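You operate a simulated robot arm through the tools that you are given. There is no shell and no other tool. Be economical: measure what you need, move in short steps, check, and stop when the job is done.

You run a simulated robot arm. Do the job below in one go: nothing can be reset, and whatever is moved stays where it is left.

Task
Press the silver sleeve once, with the yellow dial at its printed size.
Fine: sleeve in the nest, nest slid in, one full stroke with fingers clear of the die, nest slid out again.
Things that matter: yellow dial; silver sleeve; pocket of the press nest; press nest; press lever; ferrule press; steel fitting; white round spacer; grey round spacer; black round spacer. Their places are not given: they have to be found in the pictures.

The check looks at the end state, three seconds after you hand in, the way a careful person would. Anything else that was tipped, shoved, dropped, spilled or broken makes it a failure.

Robot
A 7-joint arm with a two-finger parallel gripper, fixed in place. Base frame: the origin is at the foot of the arm, x ahead of it, y to its left, z up. Units: cm, degrees, N and s.
With the tool pointing down near the work surface it reaches from about 30 to 70 cm from the base axis. Its first joint turns from -66.0 to 66.0 degrees. Payload 1.57 kg.
The tool frame sits at the grasp point between the pads (the TCP): z along the fingers, y along the line on which they close. The tips reach 3 cm beyond it. Largest opening 11 cm; finger width 2.4, thickness 1.2; the body of the gripper, 4.8 by 11.2 cm, starts 7.8 cm behind the TCP.
Orientation is that of the tool frame in the base frame, as [roll, pitch, yaw] about the fixed x, y, z axes, in that order (R = Rz(yaw) Ry(pitch) Rx(roll)). With the fingers straight down and closing along the base's y, the tool's x points along the base's -x, its y along +y and its z along -z.

Tools
- The arm moves only by the tool nudge_tool. Its argument "motion" is a list of rows, each a list of 7 numbers: the gripper command, from -1 (fully open) to 1 (shut), values between in proportion, then the shift along the base's x, y, z in cm, then the turn, a rotation vector about the base's x, y, z in degrees. In form: [[claw, tx, ty, tz, wx, wy, wz], ...]. A call has 1 to 20 rows; each row is the pose to reach, as a shift and turn from the pose commanded when the call began. A row lasts 0.2 s, in which the tool goes at most 5 cm and 8.6 degrees; a call with a longer step from one row to the next is refused whole, and so is a gripper value outside its range. Where a pose cannot be reached the arm comes as near as it can. A force on the tool above 40 N (or 10 N above the force at the start of the call, whichever is more), or a blocked arm, ends the call early, and 0.2 s more pass. Each finger travels about 10.8 cm/s and halts on what it meets, pressing with about 20 N; the grip force reading is that of the motor and also rises with nothing between the fingers. The clock runs only during rows and for 0.2 s after the last one: add rows that repeat a pose to give the fingers time. The reply holds the time, the measured pose of the TCP, the force on the tool along the base axes, the opening and the grip force, in the units named above and with some noise.
- Cameras (640 x 400 px; columns grow to the right, rows downward): "scene" is fixed at [16.99, -38.85, 142.21]; the picture's right is [0.77, -0.64, 0.00], its down [-0.24, -0.29, -0.93] and it looks along [0.59, 0.71, -0.37] (base axes); focal length 302 px, centre (320, 200). "wrist" rides on the gripper at [7, 1.6, -14.1] in the tool frame; the picture's right is [-0.23, 0.97, 0.00], its down [-0.86, -0.20, -0.48] and it looks along [-0.47, -0.11, 0.88] (tool axes); focal length 222 px, centre (320, 200).
- get_image(camera): a new picture of that camera. The clock stands still meanwhile.
- measure_at(camera, pixels): there is no depth. For up to 12 entries [column, row, z] of the newest picture of that camera ("zoom" is the newest enlarged one), the place [x, y] in the base frame at which the ray of that pixel passes the height z, good to about 0.2 cm. The clock stands still meanwhile.
- enlarge(camera, box): a new picture of the part [left, top, right, bottom] of that camera's present view, enlarged. The clock stands still meanwhile.
- sign_off(): hands the job in; it is judged then, once.

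Work in short steps. Measure before you move; look again where a grasp or a placing could have gone wrong, and mend it. You have 80 turns and 46 pictures in all, those below and enlarged ones among them. Open the gripper and draw the arm clear of the work before you hand the job in, unless the task says otherwise; then end with one line.

The tools are called by a JSON object that holds its "api" and its "payload". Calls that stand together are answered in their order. nudge_tool: Moves the arm, as the interface text tells. Its arguments: {"type":"object","properties":{"motion":{"type":"array","items":{"type":"array","items":{"type":"number"}}}},"required":["motion"]} The other tools are called the same way: get_image (camera) takes a picture; measure_at (camera, pixels) gives the place at which the rays of pixels pass given heights; enlarge (camera, box) takes an enlarged picture of a part of a camera's view; sign_off () hands the job in.

At the start:

```text
time: 0.0
position: [36.11, -0.35, 130.19]
tcp_rot: [-179.9, 0.0, 180.0]
ft_force: [0.7, 0.8, -0.1]
grip_width: 10.99
gripper_force: 0.1
```

scene: 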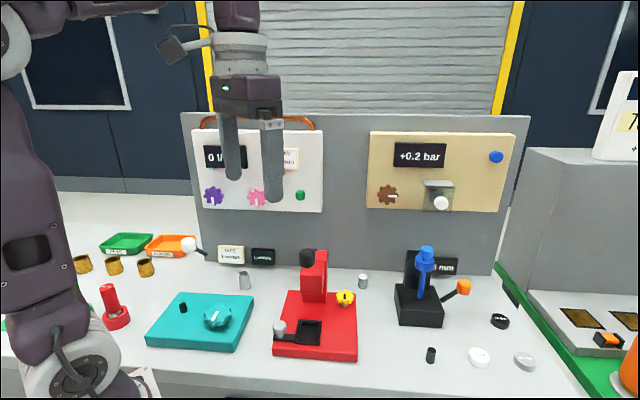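
wrist: 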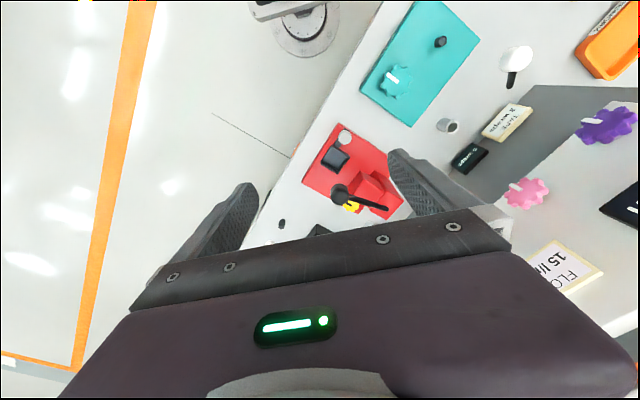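

The red press near scene (315,320) seems to be the ferrule press, with the yellow dial at (345,298). I enlarge it and the surroundings.

{"api": "enlarge", "payload": {"camera": "scene", "box": [220, 230, 400, 370]}}

{"api": "enlarge", "payload": {"camera": "scene", "box": [380, 230, 560, 380]}}

{"api": "enlarge", "payload": {"camera": "wrist", "box": [260, 80, 540, 240]}}

```text
2.86 times, centred on (310, 300) of scene
```

zoom: 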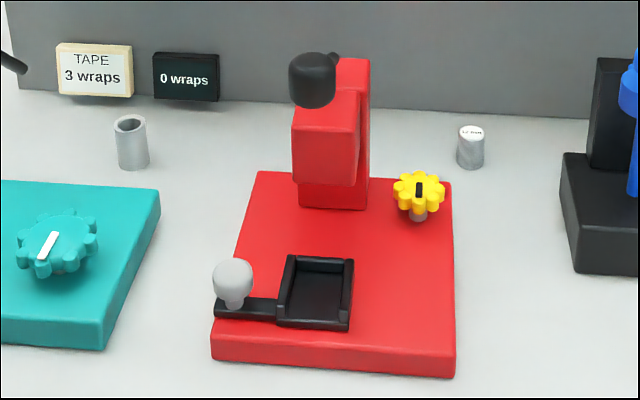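

```text
2.67 times, centred on (470, 305) of scene
```

zoom: 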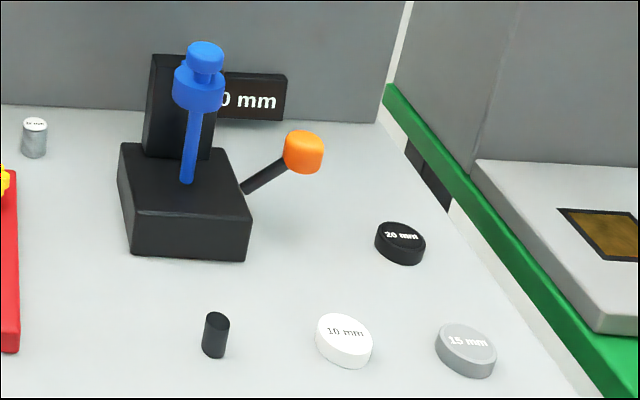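

```text
2.29 times, centred on (400, 160) of wrist
```

zoom: 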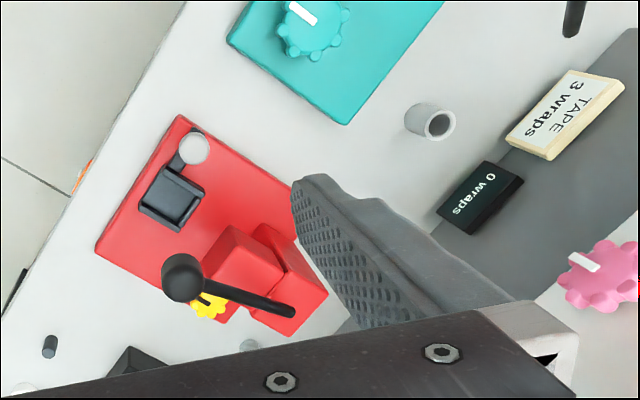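

The silver piece at (362,281) has a print on top, so it is likely the sleeve, and the hollow one at (245,282) by the tape sign the steel fitting. I look closer at the print and at the dial.

{"api": "enlarge", "payload": {"camera": "scene", "box": [350, 266, 376, 292]}}

{"api": "enlarge", "payload": {"camera": "scene", "box": [320, 280, 370, 315]}}

{"api": "measure_at", "payload": {"camera": "scene", "pixels": [[362, 288, 88], [345, 296, 93], [320, 322, 91], [279, 327, 94], [308, 258, 104], [275, 354, 88], [357, 360, 88], [292, 290, 91], [346, 294, 91], [244, 290, 88], [420, 320, 88], [285, 332, 91]]}}

```text
15.38 times, centred on (363, 279) of scene
```

zoom: 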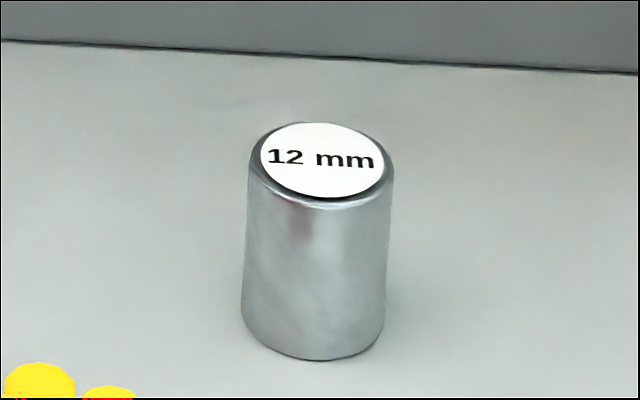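

```text
11.43 times, centred on (345, 298) of scene
```

zoom: 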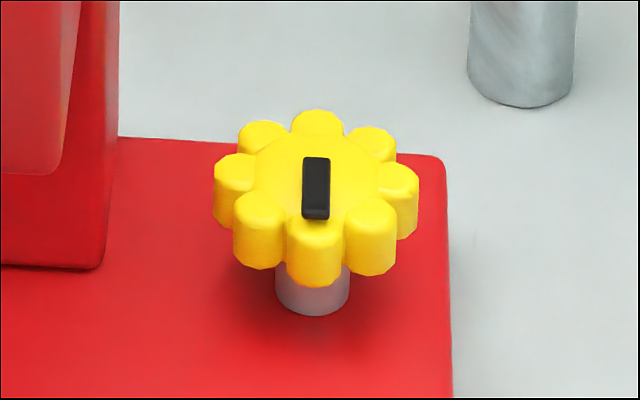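

```text
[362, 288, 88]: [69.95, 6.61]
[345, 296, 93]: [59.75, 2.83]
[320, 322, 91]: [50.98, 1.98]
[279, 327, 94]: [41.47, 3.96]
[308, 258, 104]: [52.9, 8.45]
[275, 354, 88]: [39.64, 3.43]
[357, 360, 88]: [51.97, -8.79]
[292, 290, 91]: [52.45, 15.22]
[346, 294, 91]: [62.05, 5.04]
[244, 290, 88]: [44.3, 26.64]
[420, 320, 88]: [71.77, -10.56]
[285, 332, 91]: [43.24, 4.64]
```

The sleeve reads 12 mm and stands near (70,6.6). The dial is near (60,2.8), and the press is turned about 45°. I bring the wrist camera nearer, turned with the press, for a close look at the dial scale and nest.

{"api": "nudge_tool", "payload": {"motion": [[-1, 1.5, -0.7, -2, 0, 0, 7.5], [-1, 3, -1.4, -4, 0, 0, 15], [-1, 4.5, -2.1, -6, 0, 0, 22.5], [-1, 6, -2.8, -8, 0, 0, 30], [-1, 7, -3.5, -10, 0, 0, 37.5], [-1, 8, -4, -12, 0, 0, 45], [-1, 8, -4, -12, 0, 0, 45]]}}

{"api": "get_image", "payload": {"camera": "wrist"}}

{"api": "get_image", "payload": {"camera": "scene"}}

```text
time: 1.6
position: [44.0, -4.26, 118.15]
tcp_rot: [-179.9, 0.0, -134.9]
ft_force: [-0.3, -0.3, 0.0]
grip_width: 11.01
gripper_force: 0.1
```

```text
38 pictures are left
```

wrist: 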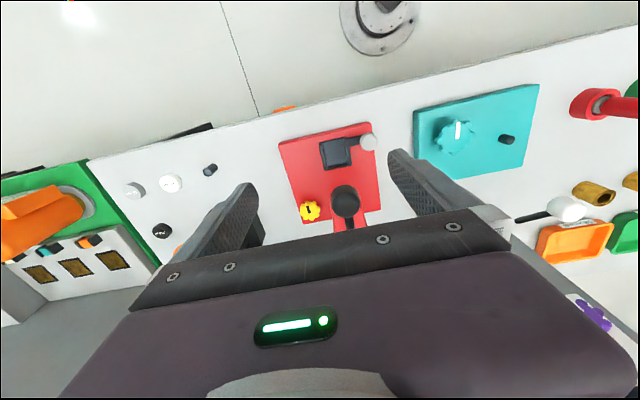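

```text
37 pictures are left
```

scene: 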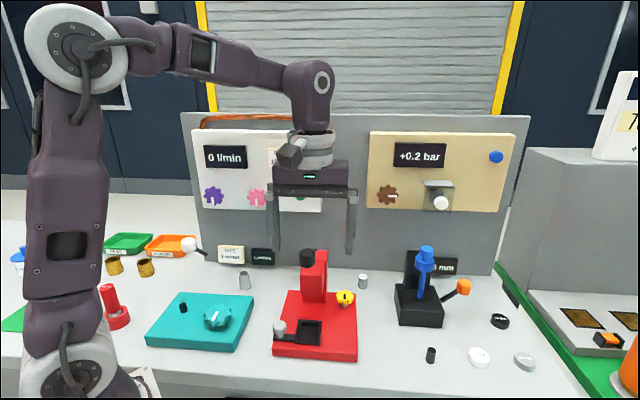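

The wrist view shows the press at (330,180) with the dial at (309,210). I enlarge it.

{"api": "enlarge", "payload": {"camera": "wrist", "box": [270, 115, 390, 235]}}

{"api": "enlarge", "payload": {"camera": "wrist", "box": [292, 194, 326, 228]}}

{"api": "enlarge", "payload": {"camera": "scene", "box": [390, 240, 480, 300]}}

```text
3.33 times, centred on (330, 175) of wrist
```

zoom: 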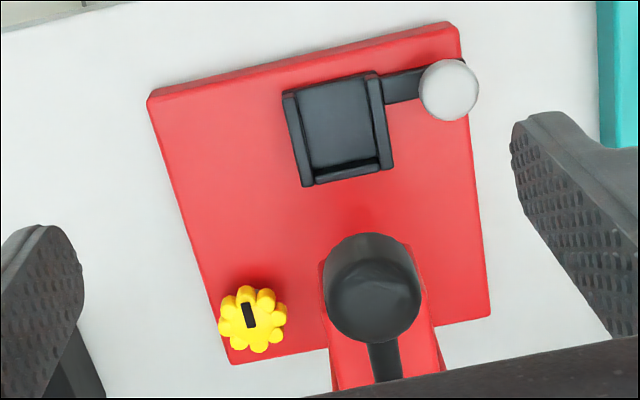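

```text
11.76 times, centred on (309, 211) of wrist
```

zoom: 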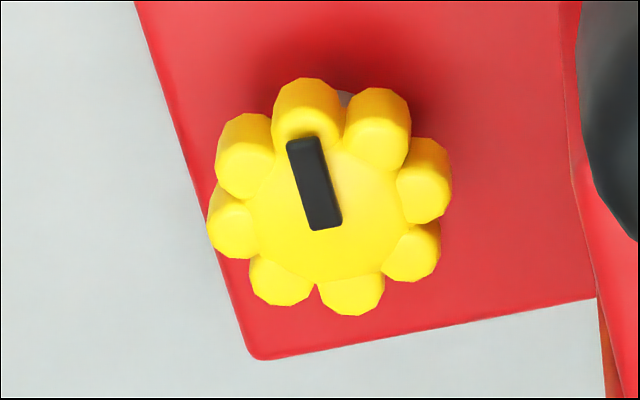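

```text
6.67 times, centred on (435, 270) of scene
```

zoom: 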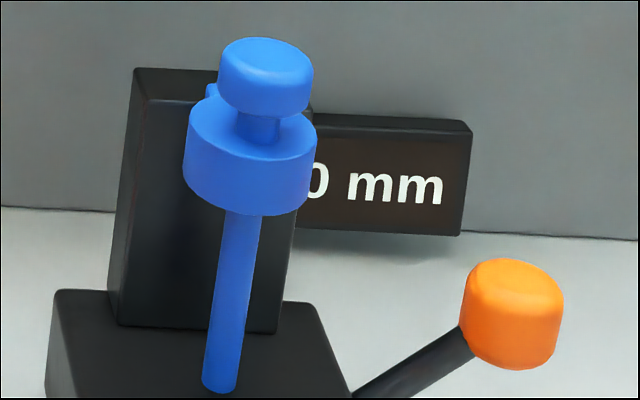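

The dial has no scale, so a display must show its value. The "…0 mm" display at (440,267) is half hidden by the black device, and the red column may hide another one. I tilt the wrist camera up to see the panel.

{"api": "nudge_tool", "payload": {"motion": [[-1, 0, 0, 1, 5, -5, 0], [-1, 0, 0, 2, 10, -10, 0], [-1, 0, 0, 2, 15, -15, 0], [-1, 0, 0, 2, 20, -20, 0], [-1, 0, 0, 2, 25, -25, 0], [-1, 0, 0, 2, 28, -28, 0], [-1, 0, 0, 2, 28, -28, 0]]}}

{"api": "get_image", "payload": {"camera": "wrist"}}

```text
time: 3.2
position: [44.03, -4.36, 120.18]
tcp_rot: [179.9, 39.6, -135.0]
ft_force: [0.1, -1.1, -0.8]
grip_width: 10.99
gripper_force: 0.0
```

```text
33 pictures are left
```

wrist: 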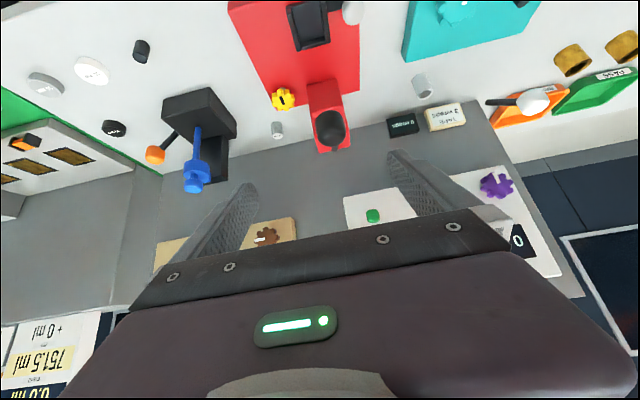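

Nothing shows on the panel behind the press. I enlarge the press and black device area.

{"api": "enlarge", "payload": {"camera": "wrist", "box": [130, 70, 370, 220]}}

```text
2.67 times, centred on (250, 145) of wrist
```

zoom: 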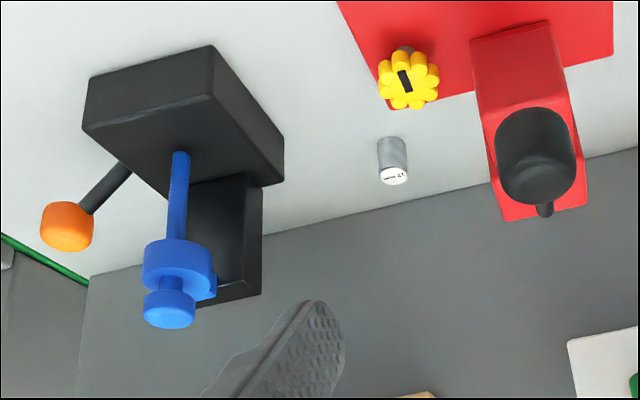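

The display is hidden from here. I shift right to look past the black device.

{"api": "nudge_tool", "payload": {"motion": [[-1, 2, -4, 1, 0, 0, 0], [-1, 4, -8, 2, 0, 0, 0], [-1, 6, -12, 2, 0, 0, 0], [-1, 9, -15, 2, 0, 0, 0], [-1, 12, -18, 2, 0, 0, 0], [-1, 15, -21, 2, 0, 0, 0], [-1, 15, -21, 2, 0, 0, 0]]}}

{"api": "get_image", "payload": {"camera": "wrist"}}

```text
time: 4.8
position: [57.82, -23.74, 122.3]
tcp_rot: [180.0, 39.6, -135.1]
ft_force: [-0.5, 0.5, -0.8]
grip_width: 11.02
gripper_force: 0.0
out of reach, approached as far as the arm can: row 6, 7
```

```text
31 pictures are left
```

wrist: 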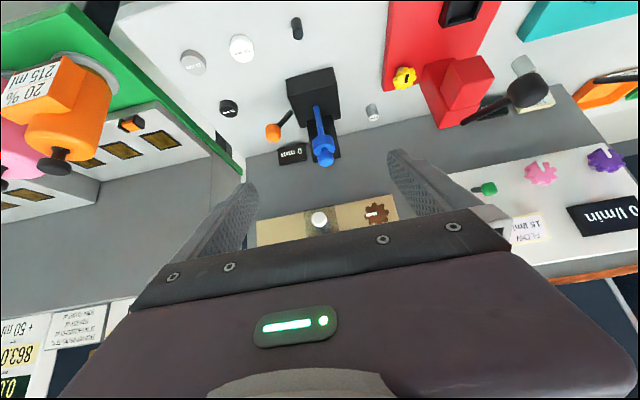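

{"api": "enlarge", "payload": {"camera": "wrist", "box": [260, 130, 350, 180]}}

{"api": "enlarge", "payload": {"camera": "wrist", "box": [360, 0, 580, 140]}}

```text
7.11 times, centred on (305, 155) of wrist
```

zoom: 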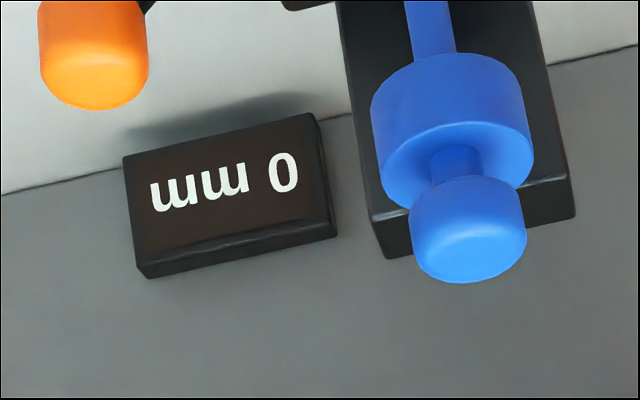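

```text
2.86 times, centred on (470, 70) of wrist
```

zoom: 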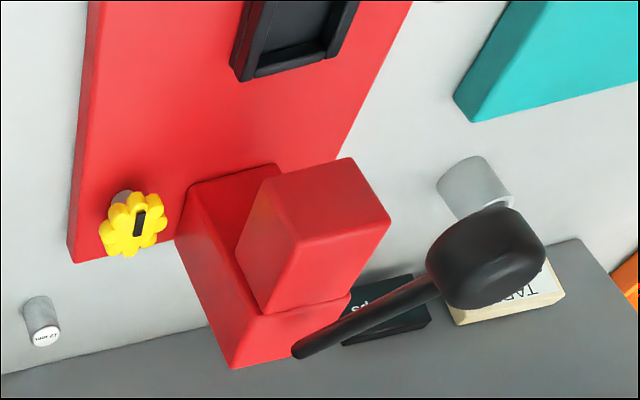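

The display reads 0 mm. I triangulate the lever ball, dial, sleeve and pivot using this view and the scene view.

{"api": "measure_at", "payload": {"camera": "wrist", "pixels": [[531, 91, 104], [531, 91, 108], [531, 91, 112], [464, 122, 100], [464, 122, 104], [406, 78, 92], [406, 78, 94], [372, 119, 88], [374, 115, 92]]}}

{"api": "measure_at", "payload": {"camera": "scene", "pixels": [[308, 258, 104], [308, 258, 108], [308, 258, 112], [345, 296, 92], [345, 296, 94], [362, 288, 88], [363, 277, 92]]}}

```text
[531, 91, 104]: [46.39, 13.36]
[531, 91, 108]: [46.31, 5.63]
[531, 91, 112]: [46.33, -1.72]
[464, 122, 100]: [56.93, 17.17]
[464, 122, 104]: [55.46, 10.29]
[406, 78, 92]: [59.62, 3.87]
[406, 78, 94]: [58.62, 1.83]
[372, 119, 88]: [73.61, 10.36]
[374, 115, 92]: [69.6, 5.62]
```

```text
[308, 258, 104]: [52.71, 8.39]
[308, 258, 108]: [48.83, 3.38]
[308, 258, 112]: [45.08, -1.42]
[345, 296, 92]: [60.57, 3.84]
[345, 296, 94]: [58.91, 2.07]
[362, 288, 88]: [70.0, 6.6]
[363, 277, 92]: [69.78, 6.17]
```

The display reads 0 mm, and the lever ball is near (46,0,111). I straighten the tool and move back over the dial area while still high.

{"api": "nudge_tool", "payload": {"motion": [[-1, -2, 4, 0, -5, 5, 0], [-1, -3, 8, 0, -10, 10, 0], [-1, -3, 12, 0, -15, 15, 0], [-1, -2, 16, 0, -20, 20, 0], [-1, -1, 20, -2, -25, 25, 0], [-1, -1, 23, -4, -28, 28, 0], [-1, -1, 23, -6, -28, 28, 0]]}}

```text
time: 6.4
position: [56.68, -0.78, 116.04]
tcp_rot: [180.0, 0.0, -135.1]
ft_force: [-0.5, -0.3, -0.7]
grip_width: 10.98
gripper_force: 0.0
```

Now I turn +90° so the fingers close front to back, with the camera on the free side, and centre over the dial.

{"api": "nudge_tool", "payload": {"motion": [[-1, 0, 0, 0, 0, 0, 8], [-1, 0, 0, 0, 0, 0, 16], [-1, 0, 0, 0, 0, 0, 24], [-1, 0, 0, 0, 0, 0, 32], [-1, 1, 1, 0, 0, 0, 40], [-1, 1, 1, 0, 0, 0, 48], [-1, 2, 2, 0, 0, 0, 56], [-1, 2, 2, 0, 0, 0, 64], [-1, 3, 3, 0, 0, 0, 72], [-1, 3, 3.5, 0, 0, 0, 80], [-1, 3, 3.8, 0, 0, 0, 88], [-1, 3, 3.8, 0, 0, 0, 90], [-1, 3, 3.8, 0, 0, 0, 90]]}}

{"api": "get_image", "payload": {"camera": "wrist"}}

```text
time: 9.2
position: [59.66, 3.1, 116.11]
tcp_rot: [180.0, -0.1, -44.9]
ft_force: [-0.1, -0.1, -0.2]
grip_width: 11.0
gripper_force: 0.0
```

```text
28 pictures are left
```

wrist: 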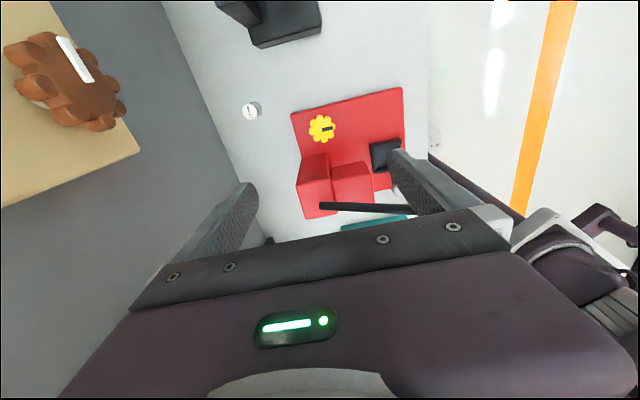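

The dial is at (322,128), the sleeve top at (252,110), the nest near (385,155). I measure them at several heights.

{"api": "measure_at", "payload": {"camera": "wrist", "pixels": [[322, 128, 91], [322, 128, 93], [322, 128, 95], [252, 111, 91.4], [292, 113, 90], [402, 88, 90], [380, 157, 91], [309, 155, 104], [328, 152, 104], [370, 162, 100], [321, 206, 103]]}}

{"api": "enlarge", "payload": {"camera": "wrist", "box": [230, 80, 430, 220]}}

```text
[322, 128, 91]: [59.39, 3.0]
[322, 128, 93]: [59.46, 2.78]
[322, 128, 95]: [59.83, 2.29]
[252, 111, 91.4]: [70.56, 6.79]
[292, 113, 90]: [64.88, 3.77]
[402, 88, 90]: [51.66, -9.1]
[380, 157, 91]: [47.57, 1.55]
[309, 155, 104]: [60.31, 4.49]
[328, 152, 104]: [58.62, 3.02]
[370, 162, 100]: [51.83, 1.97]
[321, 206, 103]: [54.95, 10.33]
```

```text
2.86 times, centred on (330, 150) of wrist
```

zoom: 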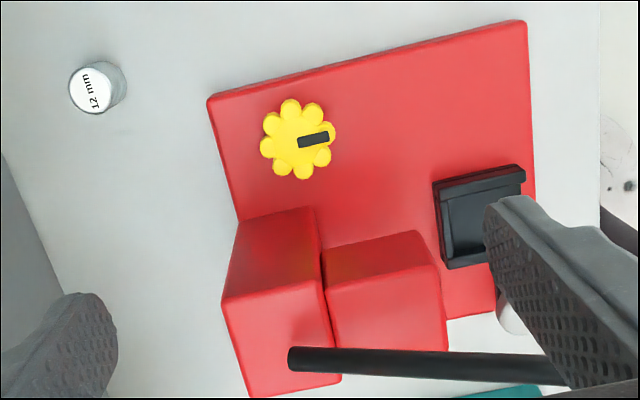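

Dial is at about (59.5,2.7,93.3). I measure the column and head faces and the nest outline for clearance.

{"api": "measure_at", "payload": {"camera": "wrist", "pixels": [[314, 157, 90], [340, 152.4, 90], [308, 184, 104], [343, 178, 104], [386, 191, 104], [383, 161, 96], [344, 167, 96], [381, 143, 91.5], [413, 139, 91.5], [389, 174, 91.5], [331, 205, 103], [322, 128, 93.3]]}}

```text
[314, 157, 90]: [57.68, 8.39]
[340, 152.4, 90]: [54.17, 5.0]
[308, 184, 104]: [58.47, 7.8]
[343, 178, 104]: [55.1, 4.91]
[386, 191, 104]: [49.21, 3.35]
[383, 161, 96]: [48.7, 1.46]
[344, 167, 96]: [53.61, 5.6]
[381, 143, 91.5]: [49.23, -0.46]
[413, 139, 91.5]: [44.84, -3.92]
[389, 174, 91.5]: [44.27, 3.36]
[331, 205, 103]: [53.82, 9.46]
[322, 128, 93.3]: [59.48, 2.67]
```

I mis-scaled those zoom offsets, so I measure again with corrected pixels.

{"api": "measure_at", "payload": {"camera": "wrist", "pixels": [[302, 157.6, 90], [328, 152.4, 90], [295.6, 184.5, 104], [331, 178, 104], [372, 172.7, 104], [365, 160, 97], [369, 144.7, 91.5], [402, 139.4, 91.5], [374.3, 173.7, 91.5], [319, 205, 105]]}}

{"api": "measure_at", "payload": {"camera": "scene", "pixels": [[300, 319, 91.5], [322, 320, 91.5], [320, 346, 91.5], [293, 343, 91.5], [279, 327, 94], [307, 258, 110], [307, 258, 112], [282, 330, 92]]}}

```text
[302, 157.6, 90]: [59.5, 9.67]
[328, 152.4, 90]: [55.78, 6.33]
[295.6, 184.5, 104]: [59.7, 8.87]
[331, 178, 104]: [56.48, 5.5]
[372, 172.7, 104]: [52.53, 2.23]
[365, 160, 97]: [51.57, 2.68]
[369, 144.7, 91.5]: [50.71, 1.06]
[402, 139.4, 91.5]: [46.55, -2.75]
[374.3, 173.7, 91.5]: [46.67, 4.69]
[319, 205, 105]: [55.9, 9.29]
```

```text
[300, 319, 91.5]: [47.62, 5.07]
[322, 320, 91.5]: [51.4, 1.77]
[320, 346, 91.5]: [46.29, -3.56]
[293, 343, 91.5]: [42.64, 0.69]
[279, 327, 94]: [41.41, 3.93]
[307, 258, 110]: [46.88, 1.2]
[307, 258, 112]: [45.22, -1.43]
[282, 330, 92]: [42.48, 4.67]
```

Column right face is about 5.1 cm from the dial centre, so a ±20° wrist sweep is safe. I go down over the dial, turned +22° so the pads sit on lobe pairs, with the fingers partly open.

{"api": "nudge_tool", "payload": {"motion": [[-0.3, -0.15, -0.4, -4, 0, 0, 7.5], [-0.3, -0.15, -0.4, -8, 0, 0, 15], [-0.3, -0.15, -0.4, -12, 0, 0, 22], [-0.3, -0.15, -0.4, -15, 0, 0, 22], [-0.3, -0.15, -0.4, -15, 0, 0, 22]]}}

{"api": "get_image", "payload": {"camera": "wrist"}}

```text
time: 10.4
position: [59.35, 2.45, 101.17]
tcp_rot: [180.0, 0.0, -22.9]
ft_force: [0.8, 0.0, -0.1]
grip_width: 7.16
gripper_force: 0.0
```

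```text
26 pictures are left
```

wrist: 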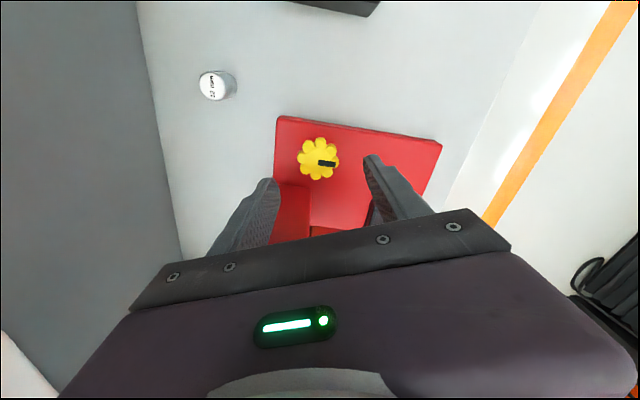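

{"api": "measure_at", "payload": {"camera": "wrist", "pixels": [[318, 159, 93.3], [318, 159, 92.5], [213, 85, 91.4]]}}

{"api": "enlarge", "payload": {"camera": "scene", "box": [270, 220, 430, 320]}}

```text
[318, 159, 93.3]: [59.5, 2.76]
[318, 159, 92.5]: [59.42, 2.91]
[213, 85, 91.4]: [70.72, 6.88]
```

```text
4.00 times, centred on (350, 270) of scene
```

zoom: 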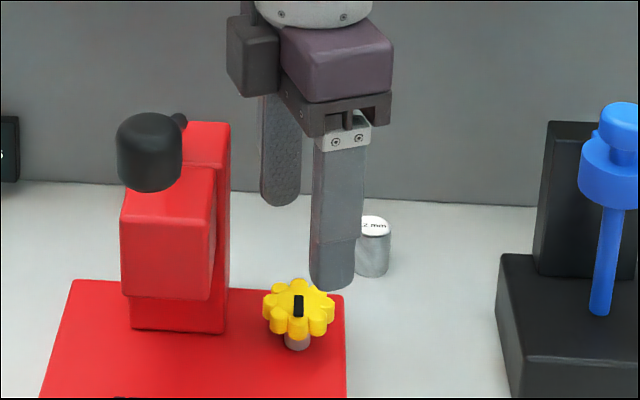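

Dial is confirmed at (59.48,2.8). I descend with a small centring shift and check clearance to the column before closing.

{"api": "nudge_tool", "payload": {"motion": [[-0.3, 0.1, 0.25, -2, 0, 0, 0], [-0.3, 0.1, 0.25, -4, 0, 0, 0], [-0.3, 0.1, 0.25, -5.5, 0, 0, 0], [-0.3, 0.1, 0.25, -6.5, 0, 0, 0], [-0.3, 0.1, 0.25, -6.5, 0, 0, 0]]}}

{"api": "enlarge", "payload": {"camera": "scene", "box": [270, 230, 430, 330]}}

```text
time: 11.6
position: [59.67, 2.82, 94.64]
tcp_rot: [180.0, 0.0, -22.9]
ft_force: [-0.6, -0.6, 0.3]
grip_width: 7.15
gripper_force: 0.0
```

```text
4.00 times, centred on (350, 280) of scene
```

zoom: 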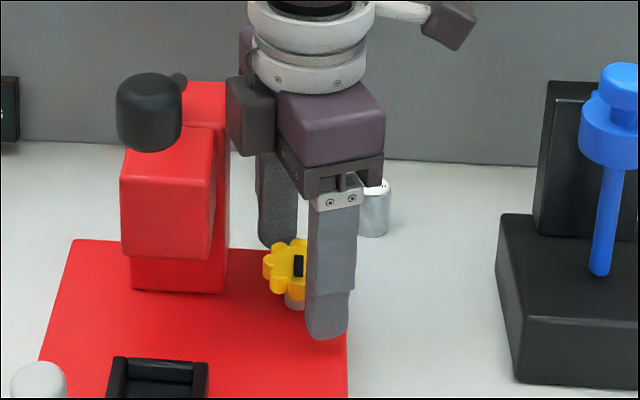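

The dark box on the hand comes near the column. I lean the hand 15° away from the column about the closing axis, then close gently on the dial.

{"api": "nudge_tool", "payload": {"motion": [[-0.3, 0.2, -0.1, 0, 3, 7, 0], [-0.3, 0.4, -0.17, 0.1, 5.85, 13.8, 0], [-0.3, 0.4, -0.17, 0.1, 5.85, 13.8, 0], [0, 0.4, -0.17, 0.1, 5.85, 13.8, 0], [0.3, 0.4, -0.17, 0.1, 5.85, 13.8, 0], [0.4, 0.4, -0.17, 0.1, 5.85, 13.8, 0], [0.4, 0.4, -0.17, 0.1, 5.85, 13.8, 0], [0.4, 0.4, -0.17, 0.1, 5.85, 13.8, 0]]}}

{"api": "enlarge", "payload": {"camera": "scene", "box": [290, 230, 450, 330]}}

```text
time: 13.4
position: [59.99, 2.59, 94.81]
tcp_rot: [180.0, 15.0, -23.1]
ft_force: [-5.7, -10.1, -0.3]
grip_width: 3.94
gripper_force: 44.2
```

```text
4.00 times, centred on (370, 280) of scene
```

zoom: 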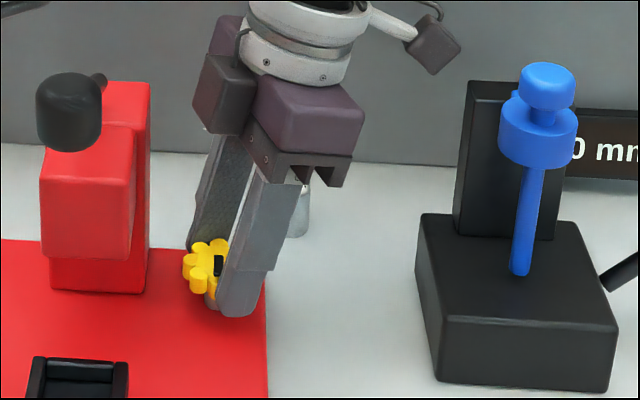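

The dial is held (opening 3.94) with a sideways pull of about 10 N, so I centre slightly and turn 15° clockwise as a test.

{"api": "nudge_tool", "payload": {"motion": [[0.4, -0.1, -0.2, 0, 0, 0, 0], [0.4, -0.1, -0.2, 0, 0, 0, -3], [0.4, -0.12, -0.23, 0, 0, 0, -7], [0.4, -0.15, -0.27, 0, 0, 0, -11], [0.4, -0.17, -0.31, 0, 0, 0, -15], [0.4, -0.17, -0.31, 0, 0, 0, -15]]}}

{"api": "enlarge", "payload": {"camera": "scene", "box": [320, 230, 480, 330]}}

```text
time: 14.8
position: [59.81, 2.36, 94.76]
tcp_rot: [-179.9, 15.1, -38.1]
ft_force: [2.6, 9.1, -0.9]
grip_width: 3.94
gripper_force: 44.7
```

```text
4.00 times, centred on (400, 280) of scene
```

zoom: 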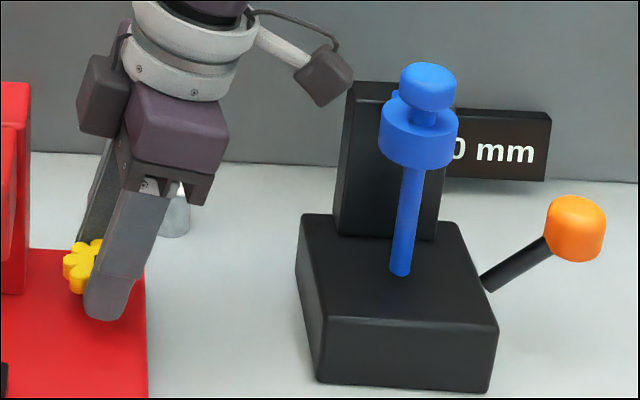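

The "0 mm" display did not change. I check with a full scene view whether some other readout changed, and the wrist view to see the dial.

{"api": "get_image", "payload": {"camera": "scene"}}

{"api": "get_image", "payload": {"camera": "wrist"}}

```text
21 pictures are left
```

scene: 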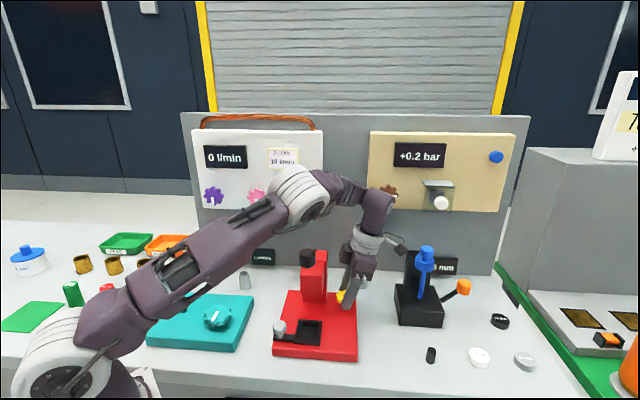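

```text
20 pictures are left
```

wrist: 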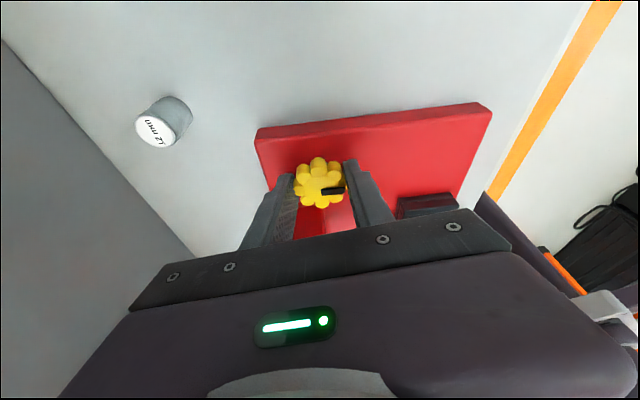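

{"api": "enlarge", "payload": {"camera": "wrist", "box": [270, 140, 380, 220]}}

```text
5.00 times, centred on (325, 180) of wrist
```

zoom: 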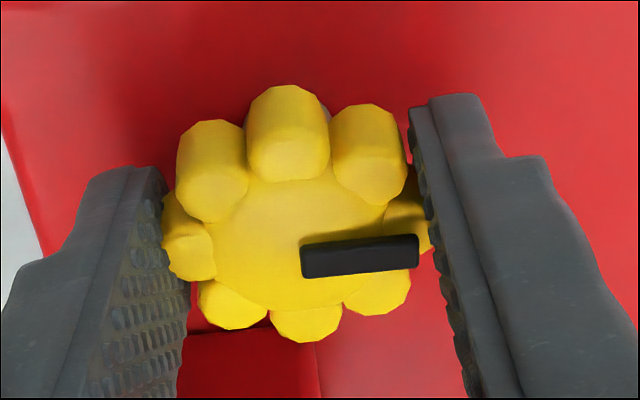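

The pads now hold single lobes, with the pointer along the closing line, so I cannot tell whether the dial turned. I turn 30° counterclockwise and check the dial and display.

{"api": "nudge_tool", "payload": {"motion": [[0.4, 0.03, 0.04, 0, 0, 0, 5], [0.4, 0.06, 0.07, 0, 0, 0, 10], [0.4, 0.09, 0.1, 0, 0, 0, 15], [0.4, 0.11, 0.14, 0, 0, 0, 20], [0.4, 0.13, 0.17, 0, 0, 0, 25], [0.4, 0.15, 0.2, 0, 0, 0, 30], [0.4, 0.15, 0.2, 0, 0, 0, 30]]}}

{"api": "enlarge", "payload": {"camera": "wrist", "box": [250, 100, 410, 220]}}

{"api": "enlarge", "payload": {"camera": "scene", "box": [320, 230, 480, 330]}}

```text
time: 16.4
position: [60.0, 2.7, 94.81]
tcp_rot: [-179.8, 15.0, -7.9]
ft_force: [3.3, 28.4, -7.0]
grip_width: 3.96
gripper_force: 44.4
```

```text
3.33 times, centred on (330, 160) of wrist
```

zoom: 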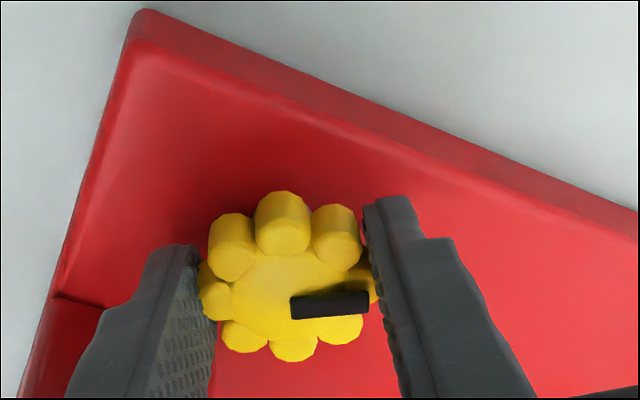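

```text
4.00 times, centred on (400, 280) of scene
```

zoom: 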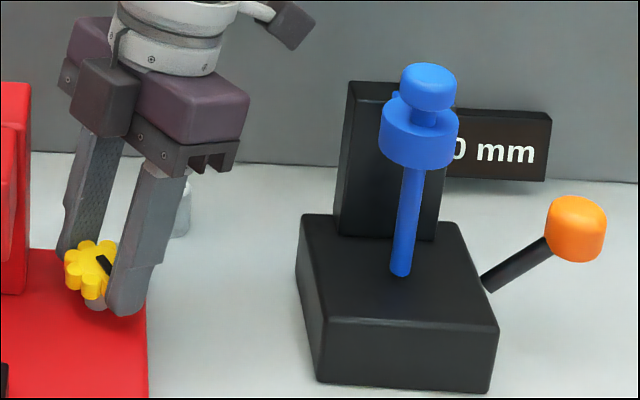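

The dial does turn with the fingers, and is now about 37° counterclockwise of its start; the display stays at 0, perhaps clamped. I turn it clockwise past its start to see if the display answers.

{"api": "nudge_tool", "payload": {"motion": [[0.4, -0.02, 0.0, 0, 0, 0, -8], [0.4, -0.05, -0.08, 0, 0, 0, -16], [0.4, -0.09, -0.18, 0, 0, 0, -24], [0.4, -0.13, -0.27, 0, 0, 0, -32], [0.4, -0.18, -0.32, 0, 0, 0, -40], [0.4, -0.24, -0.36, 0, 0, 0, -48], [0.4, -0.29, -0.39, 0, 0, 0, -56], [0.4, -0.33, -0.41, 0, 0, 0, -62], [0.4, -0.33, -0.41, 0, 0, 0, -62]]}}

{"api": "get_image", "payload": {"camera": "scene"}}

```text
time: 18.4
position: [59.68, 2.03, 94.84]
tcp_rot: [179.8, 14.8, -70.2]
ft_force: [-0.3, -5.6, 9.1]
grip_width: 3.94
gripper_force: 44.8
```

```text
16 pictures are left
```

scene: 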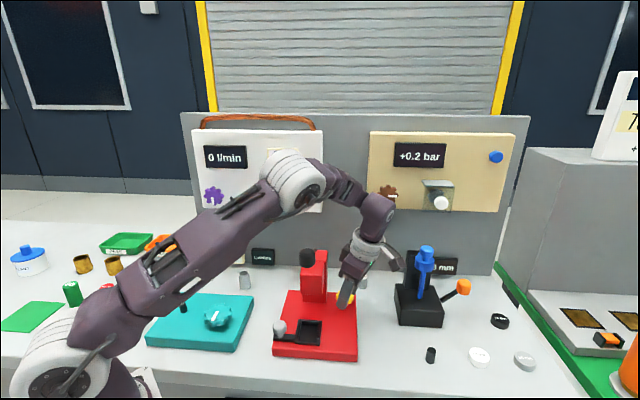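

{"api": "enlarge", "payload": {"camera": "scene", "box": [395, 240, 475, 290]}}

```text
8.00 times, centred on (435, 265) of scene
```

zoom: 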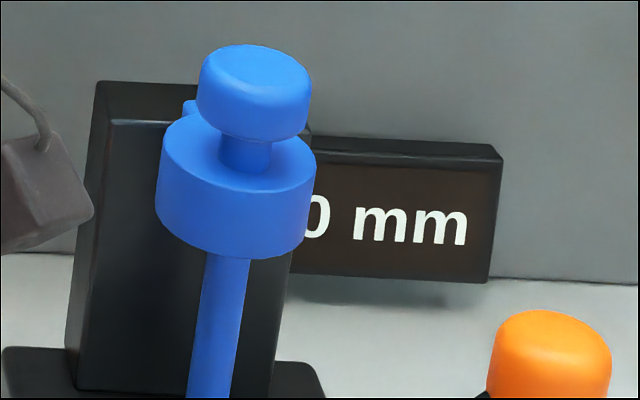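

The display still reads 0 mm, so it belongs to the black device. I measure how the other displays sit relative to their machines, plus the paper by the base, to work out where the press readout should be.

{"api": "measure_at", "payload": {"camera": "scene", "pixels": [[262, 264, 88], [231, 262, 88], [445, 275, 88], [200, 322, 91], [420, 305, 91], [145, 385, 88], [480, 275, 88], [353, 268, 88], [300, 266, 88], [340, 267, 88]]}}

{"api": "enlarge", "payload": {"camera": "scene", "box": [220, 240, 380, 300]}}

```text
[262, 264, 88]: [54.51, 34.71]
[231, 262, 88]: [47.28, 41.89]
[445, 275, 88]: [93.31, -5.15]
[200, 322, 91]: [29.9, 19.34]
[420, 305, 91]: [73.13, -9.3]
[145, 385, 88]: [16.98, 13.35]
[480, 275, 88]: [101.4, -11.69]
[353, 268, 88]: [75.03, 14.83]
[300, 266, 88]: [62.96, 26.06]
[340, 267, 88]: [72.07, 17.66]
```

```text
4.00 times, centred on (300, 270) of scene
```

zoom: 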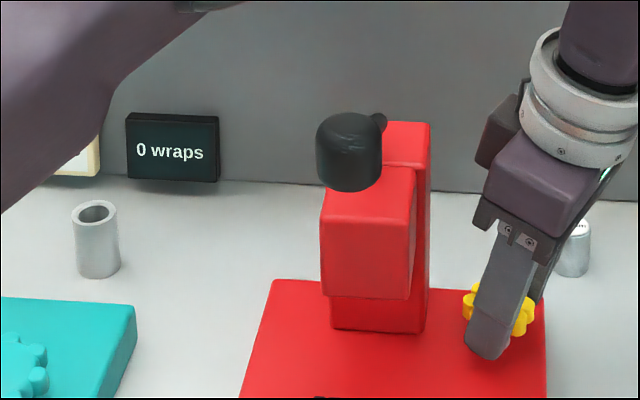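

No readout sits by the press. I take one sharp wrist close-up of the dial area as it is now, to look for printed marks.

{"api": "enlarge", "payload": {"camera": "wrist", "box": [270, 120, 390, 210]}}

```text
4.44 times, centred on (330, 165) of wrist
```

zoom: 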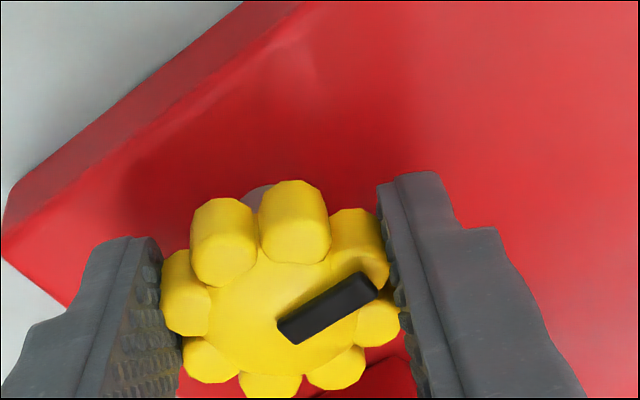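

The pointer is back at its start angle while the fingers slipped past it, so the dial has a stop there and only counterclockwise turns it. I make a larger counterclockwise turn and then look for any changing readout.

{"api": "nudge_tool", "payload": {"motion": [[0.4, 0.06, 0.03, 0, 0, 0, 8], [0.4, 0.12, 0.07, 0, 0, 0, 16], [0.4, 0.17, 0.11, 0, 0, 0, 24], [0.4, 0.21, 0.17, 0, 0, 0, 32], [0.4, 0.24, 0.23, 0, 0, 0, 40], [0.4, 0.27, 0.3, 0, 0, 0, 48], [0.4, 0.3, 0.36, 0, 0, 0, 56], [0.4, 0.31, 0.42, 0, 0, 0, 64], [0.4, 0.32, 0.48, 0, 0, 0, 72], [0.4, 0.32, 0.5, 0, 0, 0, 75], [0.4, 0.32, 0.5, 0, 0, 0, 75]]}}

{"api": "get_image", "payload": {"camera": "scene"}}

```text
time: 20.8
position: [60.05, 2.77, 94.82]
tcp_rot: [-179.8, 15.0, 5.2]
ft_force: [17.2, 22.9, 11.8]
grip_width: 3.87
gripper_force: 44.2
```

```text
12 pictures are left
```

scene: 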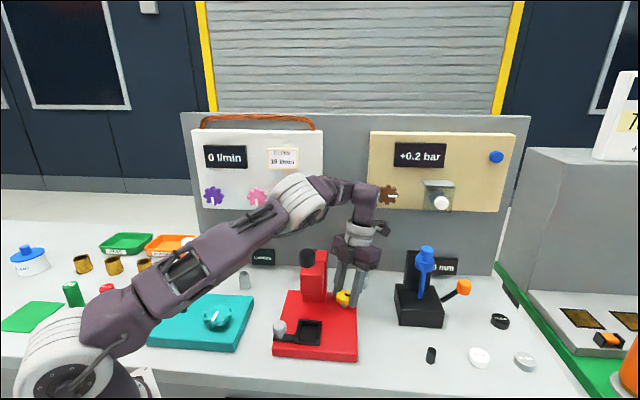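

The display text at (445,267) looks different now. I enlarge it.

{"api": "enlarge", "payload": {"camera": "scene", "box": [395, 240, 475, 290]}}

```text
8.00 times, centred on (435, 265) of scene
```

zoom: 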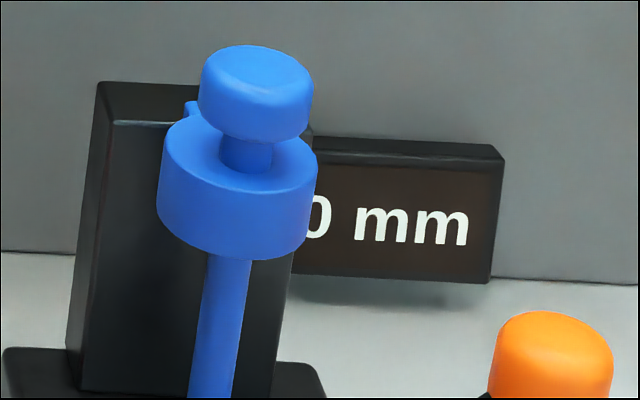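

Still 0 mm. I check where the pointer went with this turn.

{"api": "enlarge", "payload": {"camera": "wrist", "box": [250, 90, 410, 210]}}

```text
3.33 times, centred on (330, 150) of wrist
```

zoom: 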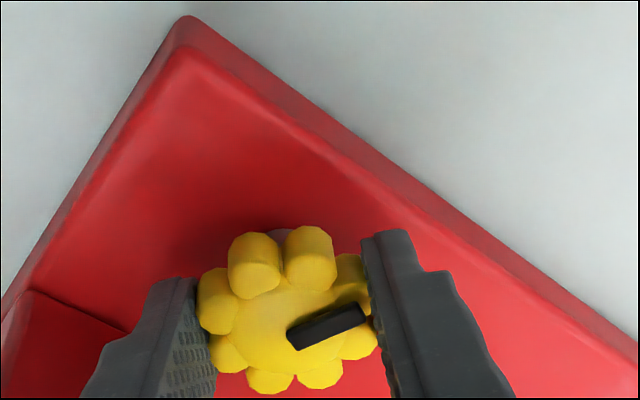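

The dial is now about 65–70° counterclockwise from its stop. I enlarge the paper at the lower left of the scene, as it may bear the dial's scale.

{"api": "enlarge", "payload": {"camera": "scene", "box": [100, 350, 180, 400]}}

```text
8.00 times, centred on (140, 375) of scene
```

zoom: 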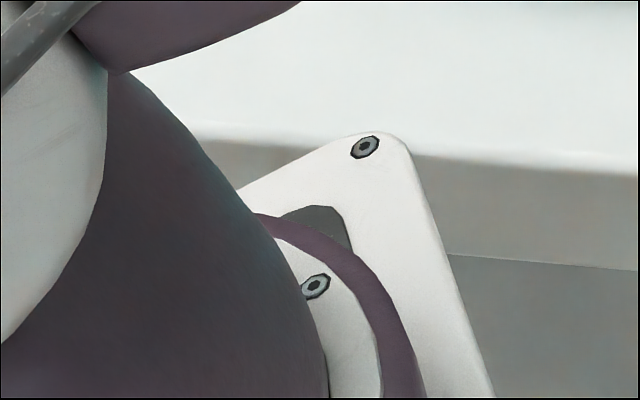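

That is only the robot's foot plate. I release the dial, rise clear and see whether the readout settles to something now.

{"api": "nudge_tool", "payload": {"motion": [[0.1, 0, 0, 0, 0, 0, 0], [-0.3, 0, 0, 0, 0, 0, 0], [-0.3, 0, 0, 0, 0, 0, 0], [-0.3, 0, 0, 3, 0, 0, 0], [-0.3, 0, 0, 7, 0, 0, 0], [-0.3, 0, 0, 11, 0, 0, 0], [-0.3, 0, 0, 15, 0, 0, 0], [-0.3, 0, 0, 15, 0, 0, 0]]}}

{"api": "enlarge", "payload": {"camera": "scene", "box": [260, 220, 480, 358]}}

```text
time: 22.6
position: [59.59, 2.31, 109.78]
tcp_rot: [-179.9, 15.0, 4.9]
ft_force: [-0.8, -0.3, -1.2]
grip_width: 7.14
gripper_force: 0.0
out of reach, approached as far as the arm can: row 7, 8
```

```text
2.90 times, centred on (370, 289) of scene
```

zoom: 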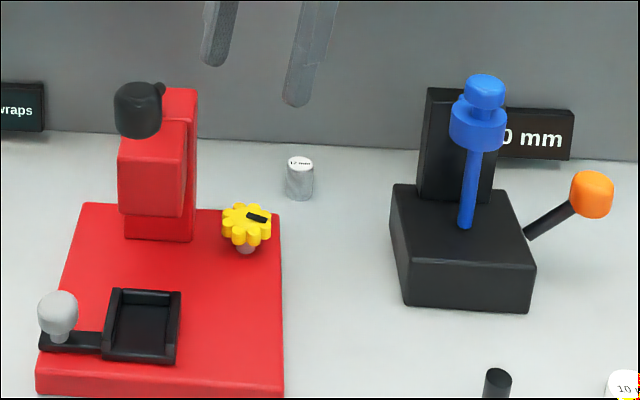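

The pointer now points to the right and the readout is unchanged with the hand off. I regrip further round (yaw about −87) to turn the dial more and learn whether anything responds.

{"api": "nudge_tool", "payload": {"motion": [[-0.3, 0.1, 0, -1, 0, 0, -8], [-0.3, 0.1, 0, -1, 0, 0, -16], [-0.3, 0.1, 0, -1, 0, 0, -24], [-0.3, 0.1, 0, -1, 0, 0, -32], [-0.3, 0.1, 0, -1, 0, 0, -40], [-0.3, 0.1, 0, -1, 0, 0, -48], [-0.3, 0.1, 0, -1, 0, 0, -56], [-0.3, 0.1, 0, -1, 0, 0, -64], [-0.3, 0, 0, -1, 0, 0, -72], [-0.3, 0, 0, -2, 0, 0, -80], [-0.3, 0, 0, -3, 0, 0, -88], [-0.3, 0, 0, -4, 0, 0, -92], [-0.3, 0, 0, -6, 0, 0, -92], [-0.3, 0, 0, -6, 0, 0, -92]]}}

```text
time: 25.6
position: [59.47, 2.47, 103.77]
tcp_rot: [-179.9, 15.0, -87.1]
ft_force: [0.4, -0.1, 0.4]
grip_width: 7.15
gripper_force: 0.2
```

{"api": "nudge_tool", "payload": {"motion": [[-0.3, 0.06, -0.2, -4, 0, 0, 0], [-0.3, 0.06, -0.2, -7, 0, 0, 0], [-0.3, 0.06, -0.2, -9, 0, 0, 0], [0.1, 0.06, -0.2, -9, 0, 0, 0], [0.4, 0.06, -0.2, -9, 0, 0, 0], [0.4, 0.06, -0.2, -9, 0, 0, 0], [0.4, 0.06, -0.2, -9, 0, 0, 0], [0.4, 0.12, -0.19, -9, 0, 0, 8], [0.4, 0.19, -0.18, -9, 0, 0, 16], [0.4, 0.25, -0.15, -9, 0, 0, 24], [0.4, 0.31, -0.12, -9, 0, 0, 32], [0.4, 0.36, -0.08, -9, 0, 0, 40], [0.4, 0.41, -0.03, -9, 0, 0, 48], [0.4, 0.45, 0.03, -9, 0, 0, 56], [0.4, 0.48, 0.09, -9, 0, 0, 64], [0.4, 0.5, 0.15, -9, 0, 0, 72], [0.4, 0.52, 0.22, -9, 0, 0, 80], [0.4, 0.52, 0.28, -9, 0, 0, 88], [0.4, 0.52, 0.32, -9, 0, 0, 92], [0.4, 0.52, 0.32, -9, 0, 0, 92]]}}

{"api": "enlarge", "payload": {"camera": "scene", "box": [300, 235, 480, 348]}}

```text
time: 29.8
position: [59.98, 2.94, 94.79]
tcp_rot: [-179.9, 15.0, 5.1]
ft_force: [3.1, 5.8, -10.1]
grip_width: 3.89
gripper_force: 43.9
```

```text
3.54 times, centred on (390, 292) of scene
```

zoom: 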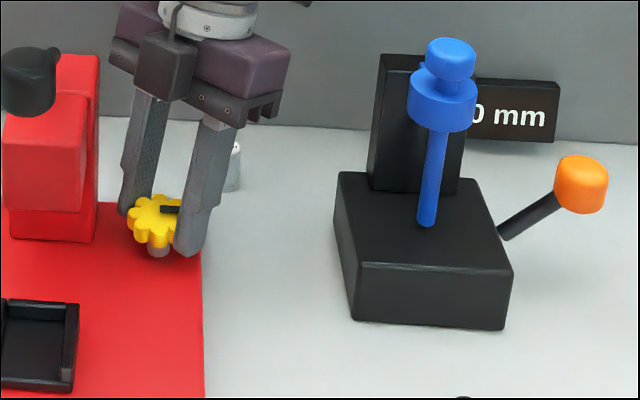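

The pointer is now at roughly 115–120°, and the readout is still 0. I need to know if an upper stop exists, so I release, swing back, regrip and turn counterclockwise again.

{"api": "nudge_tool", "payload": {"motion": [[0.1, 0, 0, 0, 0, 0, 0], [-0.3, 0, 0, 0, 0, 0, 0], [-0.3, 0, 0, 0, 0, 0, 0], [-0.3, 0, -0.2, 3, 0, 0, 0], [-0.3, 0, -0.2, 5, 0, 0, 0], [-0.3, 0, -0.25, 5, 0, 0, -8], [-0.3, 0, -0.3, 5, 0, 0, -16], [-0.3, -0.03, -0.35, 5, 0, 0, -24], [-0.3, -0.07, -0.4, 5, 0, 0, -32], [-0.3, -0.12, -0.45, 5, 0, 0, -40], [-0.3, -0.17, -0.5, 5, 0, 0, -48], [-0.3, -0.23, -0.55, 5, 0, 0, -56], [-0.3, -0.28, -0.6, 5, 0, 0, -64], [-0.3, -0.34, -0.65, 5, 0, 0, -72], [-0.3, -0.4, -0.68, 5, 0, 0, -80], [-0.3, -0.44, -0.68, 5, 0, 0, -88], [-0.3, -0.45, -0.68, 5, 0, 0, -92], [-0.3, -0.45, -0.68, 3, 0, 0, -92], [-0.3, -0.45, -0.68, 0, 0, 0, -92], [-0.3, -0.45, -0.68, 0, 0, 0, -92]]}}

{"api": "nudge_tool", "payload": {"motion": [[0.1, 0, 0, 0, 0, 0, 0], [0.4, 0, 0, 0, 0, 0, 0], [0.4, 0, 0, 0, 0, 0, 0], [0.4, 0, 0, 0, 0, 0, 0], [0.4, 0.06, 0.01, 0, 0, 0, 8], [0.4, 0.13, 0.03, 0, 0, 0, 16], [0.4, 0.19, 0.06, 0, 0, 0, 24], [0.4, 0.25, 0.09, 0, 0, 0, 32], [0.4, 0.3, 0.13, 0, 0, 0, 40], [0.4, 0.35, 0.18, 0, 0, 0, 48], [0.4, 0.39, 0.24, 0, 0, 0, 56], [0.4, 0.42, 0.3, 0, 0, 0, 64], [0.4, 0.44, 0.37, 0, 0, 0, 72], [0.4, 0.46, 0.44, 0, 0, 0, 80], [0.4, 0.46, 0.5, 0, 0, 0, 88], [0.4, 0.46, 0.54, 0, 0, 0, 92], [0.4, 0.46, 0.54, 0, 0, 0, 92]]}}

{"api": "enlarge", "payload": {"camera": "wrist", "box": [230, 60, 430, 210]}}

```text
time: 34.0
position: [59.51, 2.29, 94.87]
tcp_rot: [-180.0, 14.9, -87.0]
ft_force: [-0.8, -0.3, -0.8]
grip_width: 7.15
gripper_force: 0.0
```

```text
time: 37.6
position: [60.0, 2.99, 94.86]
tcp_rot: [-179.7, 15.0, 5.2]
ft_force: [9.3, 23.2, -4.5]
grip_width: 3.92
gripper_force: 44.5
```

```text
2.67 times, centred on (330, 135) of wrist
```

zoom: 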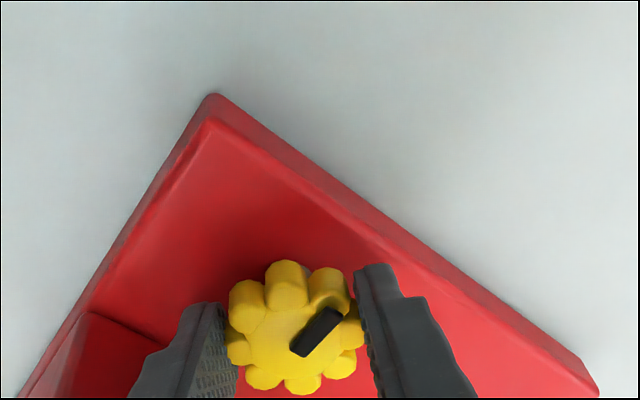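

The dial seems to stop near +90–100°, so its travel is about 0 to 95°, and the display stays blank of it. I release, lift clear to the front right and unwind the wrist, to view the press's unseen left side and the nest.

{"api": "nudge_tool", "payload": {"motion": [[0.1, 0, 0, 0, 0, 0, 0], [-0.3, 0, 0, 0, 0, 0, 0], [-0.3, 0, 0, 0, 0, 0, 0], [-0.3, 0, 0, 3, 0, 0, 0], [-0.3, 0, -0.2, 6, 0, 0, 0], [-0.3, -1, -2, 9, 0.4, -5, 0], [-0.3, -2, -4, 13, 0.9, -10, 0], [-0.3, -4, -6, 17, 1.3, -14.9, 0], [-0.3, -6, -8, 21, 1.3, -14.9, 0], [-0.3, -8, -10, 24, 1.3, -14.9, 0], [-0.3, -8, -10, 24, 1.3, -14.9, 0]]}}

{"api": "nudge_tool", "payload": {"motion": [[-0.3, -1, 0, 0, 0, 0, -8.5], [-0.3, -2, 0, 0, 0, 0, -17], [-0.3, -3, 0, 0, 0, 0, -25.5], [-0.3, -4, 0, 0, 0, 0, -34], [-0.3, -5, 0, 0, 0, 0, -42.5], [-0.3, -6, 0, 0, 0, 0, -51], [-0.3, -6, 0, 0, 0, 0, -59.5], [-0.3, -6, 0, 0, 0, 0, -68], [-0.3, -6, 0, 0, 0, 0, -76.5], [-0.3, -6, 0, 0, 0, 0, -85], [-0.3, -6, 0, 0, 0, 0, -93.5], [-0.3, -6, 0, 0, 0, 0, -102], [-0.3, -6, 0, 0, 0, 0, -110.5], [-0.3, -6, 0, 0, 0, 0, -119], [-0.3, -6, 0, 0, 0, 0, -127.5], [-0.3, -6, 0, 0, 0, 0, -136], [-0.3, -6, 0, 0, 0, 0, -140], [-0.3, -6, 0, 0, 0, 0, -140]]}}

```text
time: 40.0
position: [51.84, -7.53, 118.61]
tcp_rot: [-179.9, -0.1, 5.0]
ft_force: [0.4, -0.4, 0.2]
grip_width: 7.14
gripper_force: 0.1
```

```text
time: 43.8
position: [46.11, -7.32, 118.8]
tcp_rot: [-180.0, -0.1, -135.0]
ft_force: [0.1, -0.6, -0.4]
grip_width: 7.14
gripper_force: 0.1
```

{"api": "nudge_tool", "payload": {"motion": [[-0.3, 0, 0, 3, 0, 0, -8], [-0.3, 0, 2, 4, 0, 0, -16], [-0.3, 0, 6, 4, 0, 0, -24], [-0.3, 0, 10, 4, 0, 0, -32], [-0.3, 0, 14, 4, 0, 0, -40], [-0.3, 0, 18, 3, 0, 0, -45], [-0.3, -1, 22, 1, 0, 0, -45], [-0.3, -1, 23, 0, 0, 0, -45]]}}

{"api": "nudge_tool", "payload": {"motion": [[-0.3, 0, 0, -1, 0, -8, 0], [-0.3, 0, 0, -2, 0, -16, 0], [-0.3, 0, 0, -3, 0, -24, 0], [-0.3, 0, 0, -4, 0, -32, 0], [-0.3, 0, 0, -5, 0, -38, 0], [-0.3, 0, 0, -5, 0, -38, 0]]}}

{"api": "get_image", "payload": {"camera": "wrist"}}

```text
time: 45.6
position: [45.15, 15.7, 118.79]
tcp_rot: [180.0, 0.0, -180.0]
ft_force: [-0.1, 0.0, -0.9]
grip_width: 7.14
gripper_force: 0.1
```

```text
time: 47.0
position: [44.95, 15.65, 113.79]
tcp_rot: [179.9, 38.1, 180.0]
ft_force: [0.3, -0.4, 0.1]
grip_width: 7.14
gripper_force: 0.0
```

```text
5 pictures are left
```

wrist: 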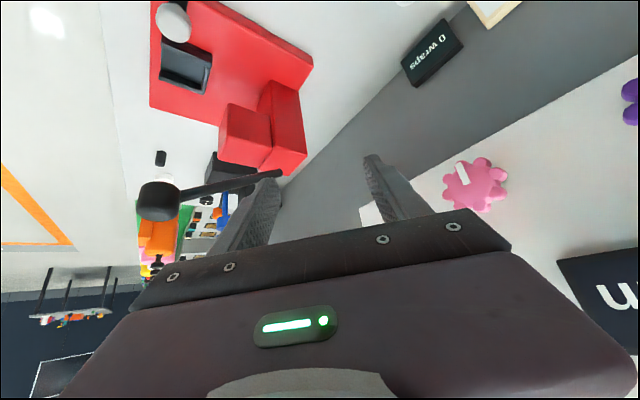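

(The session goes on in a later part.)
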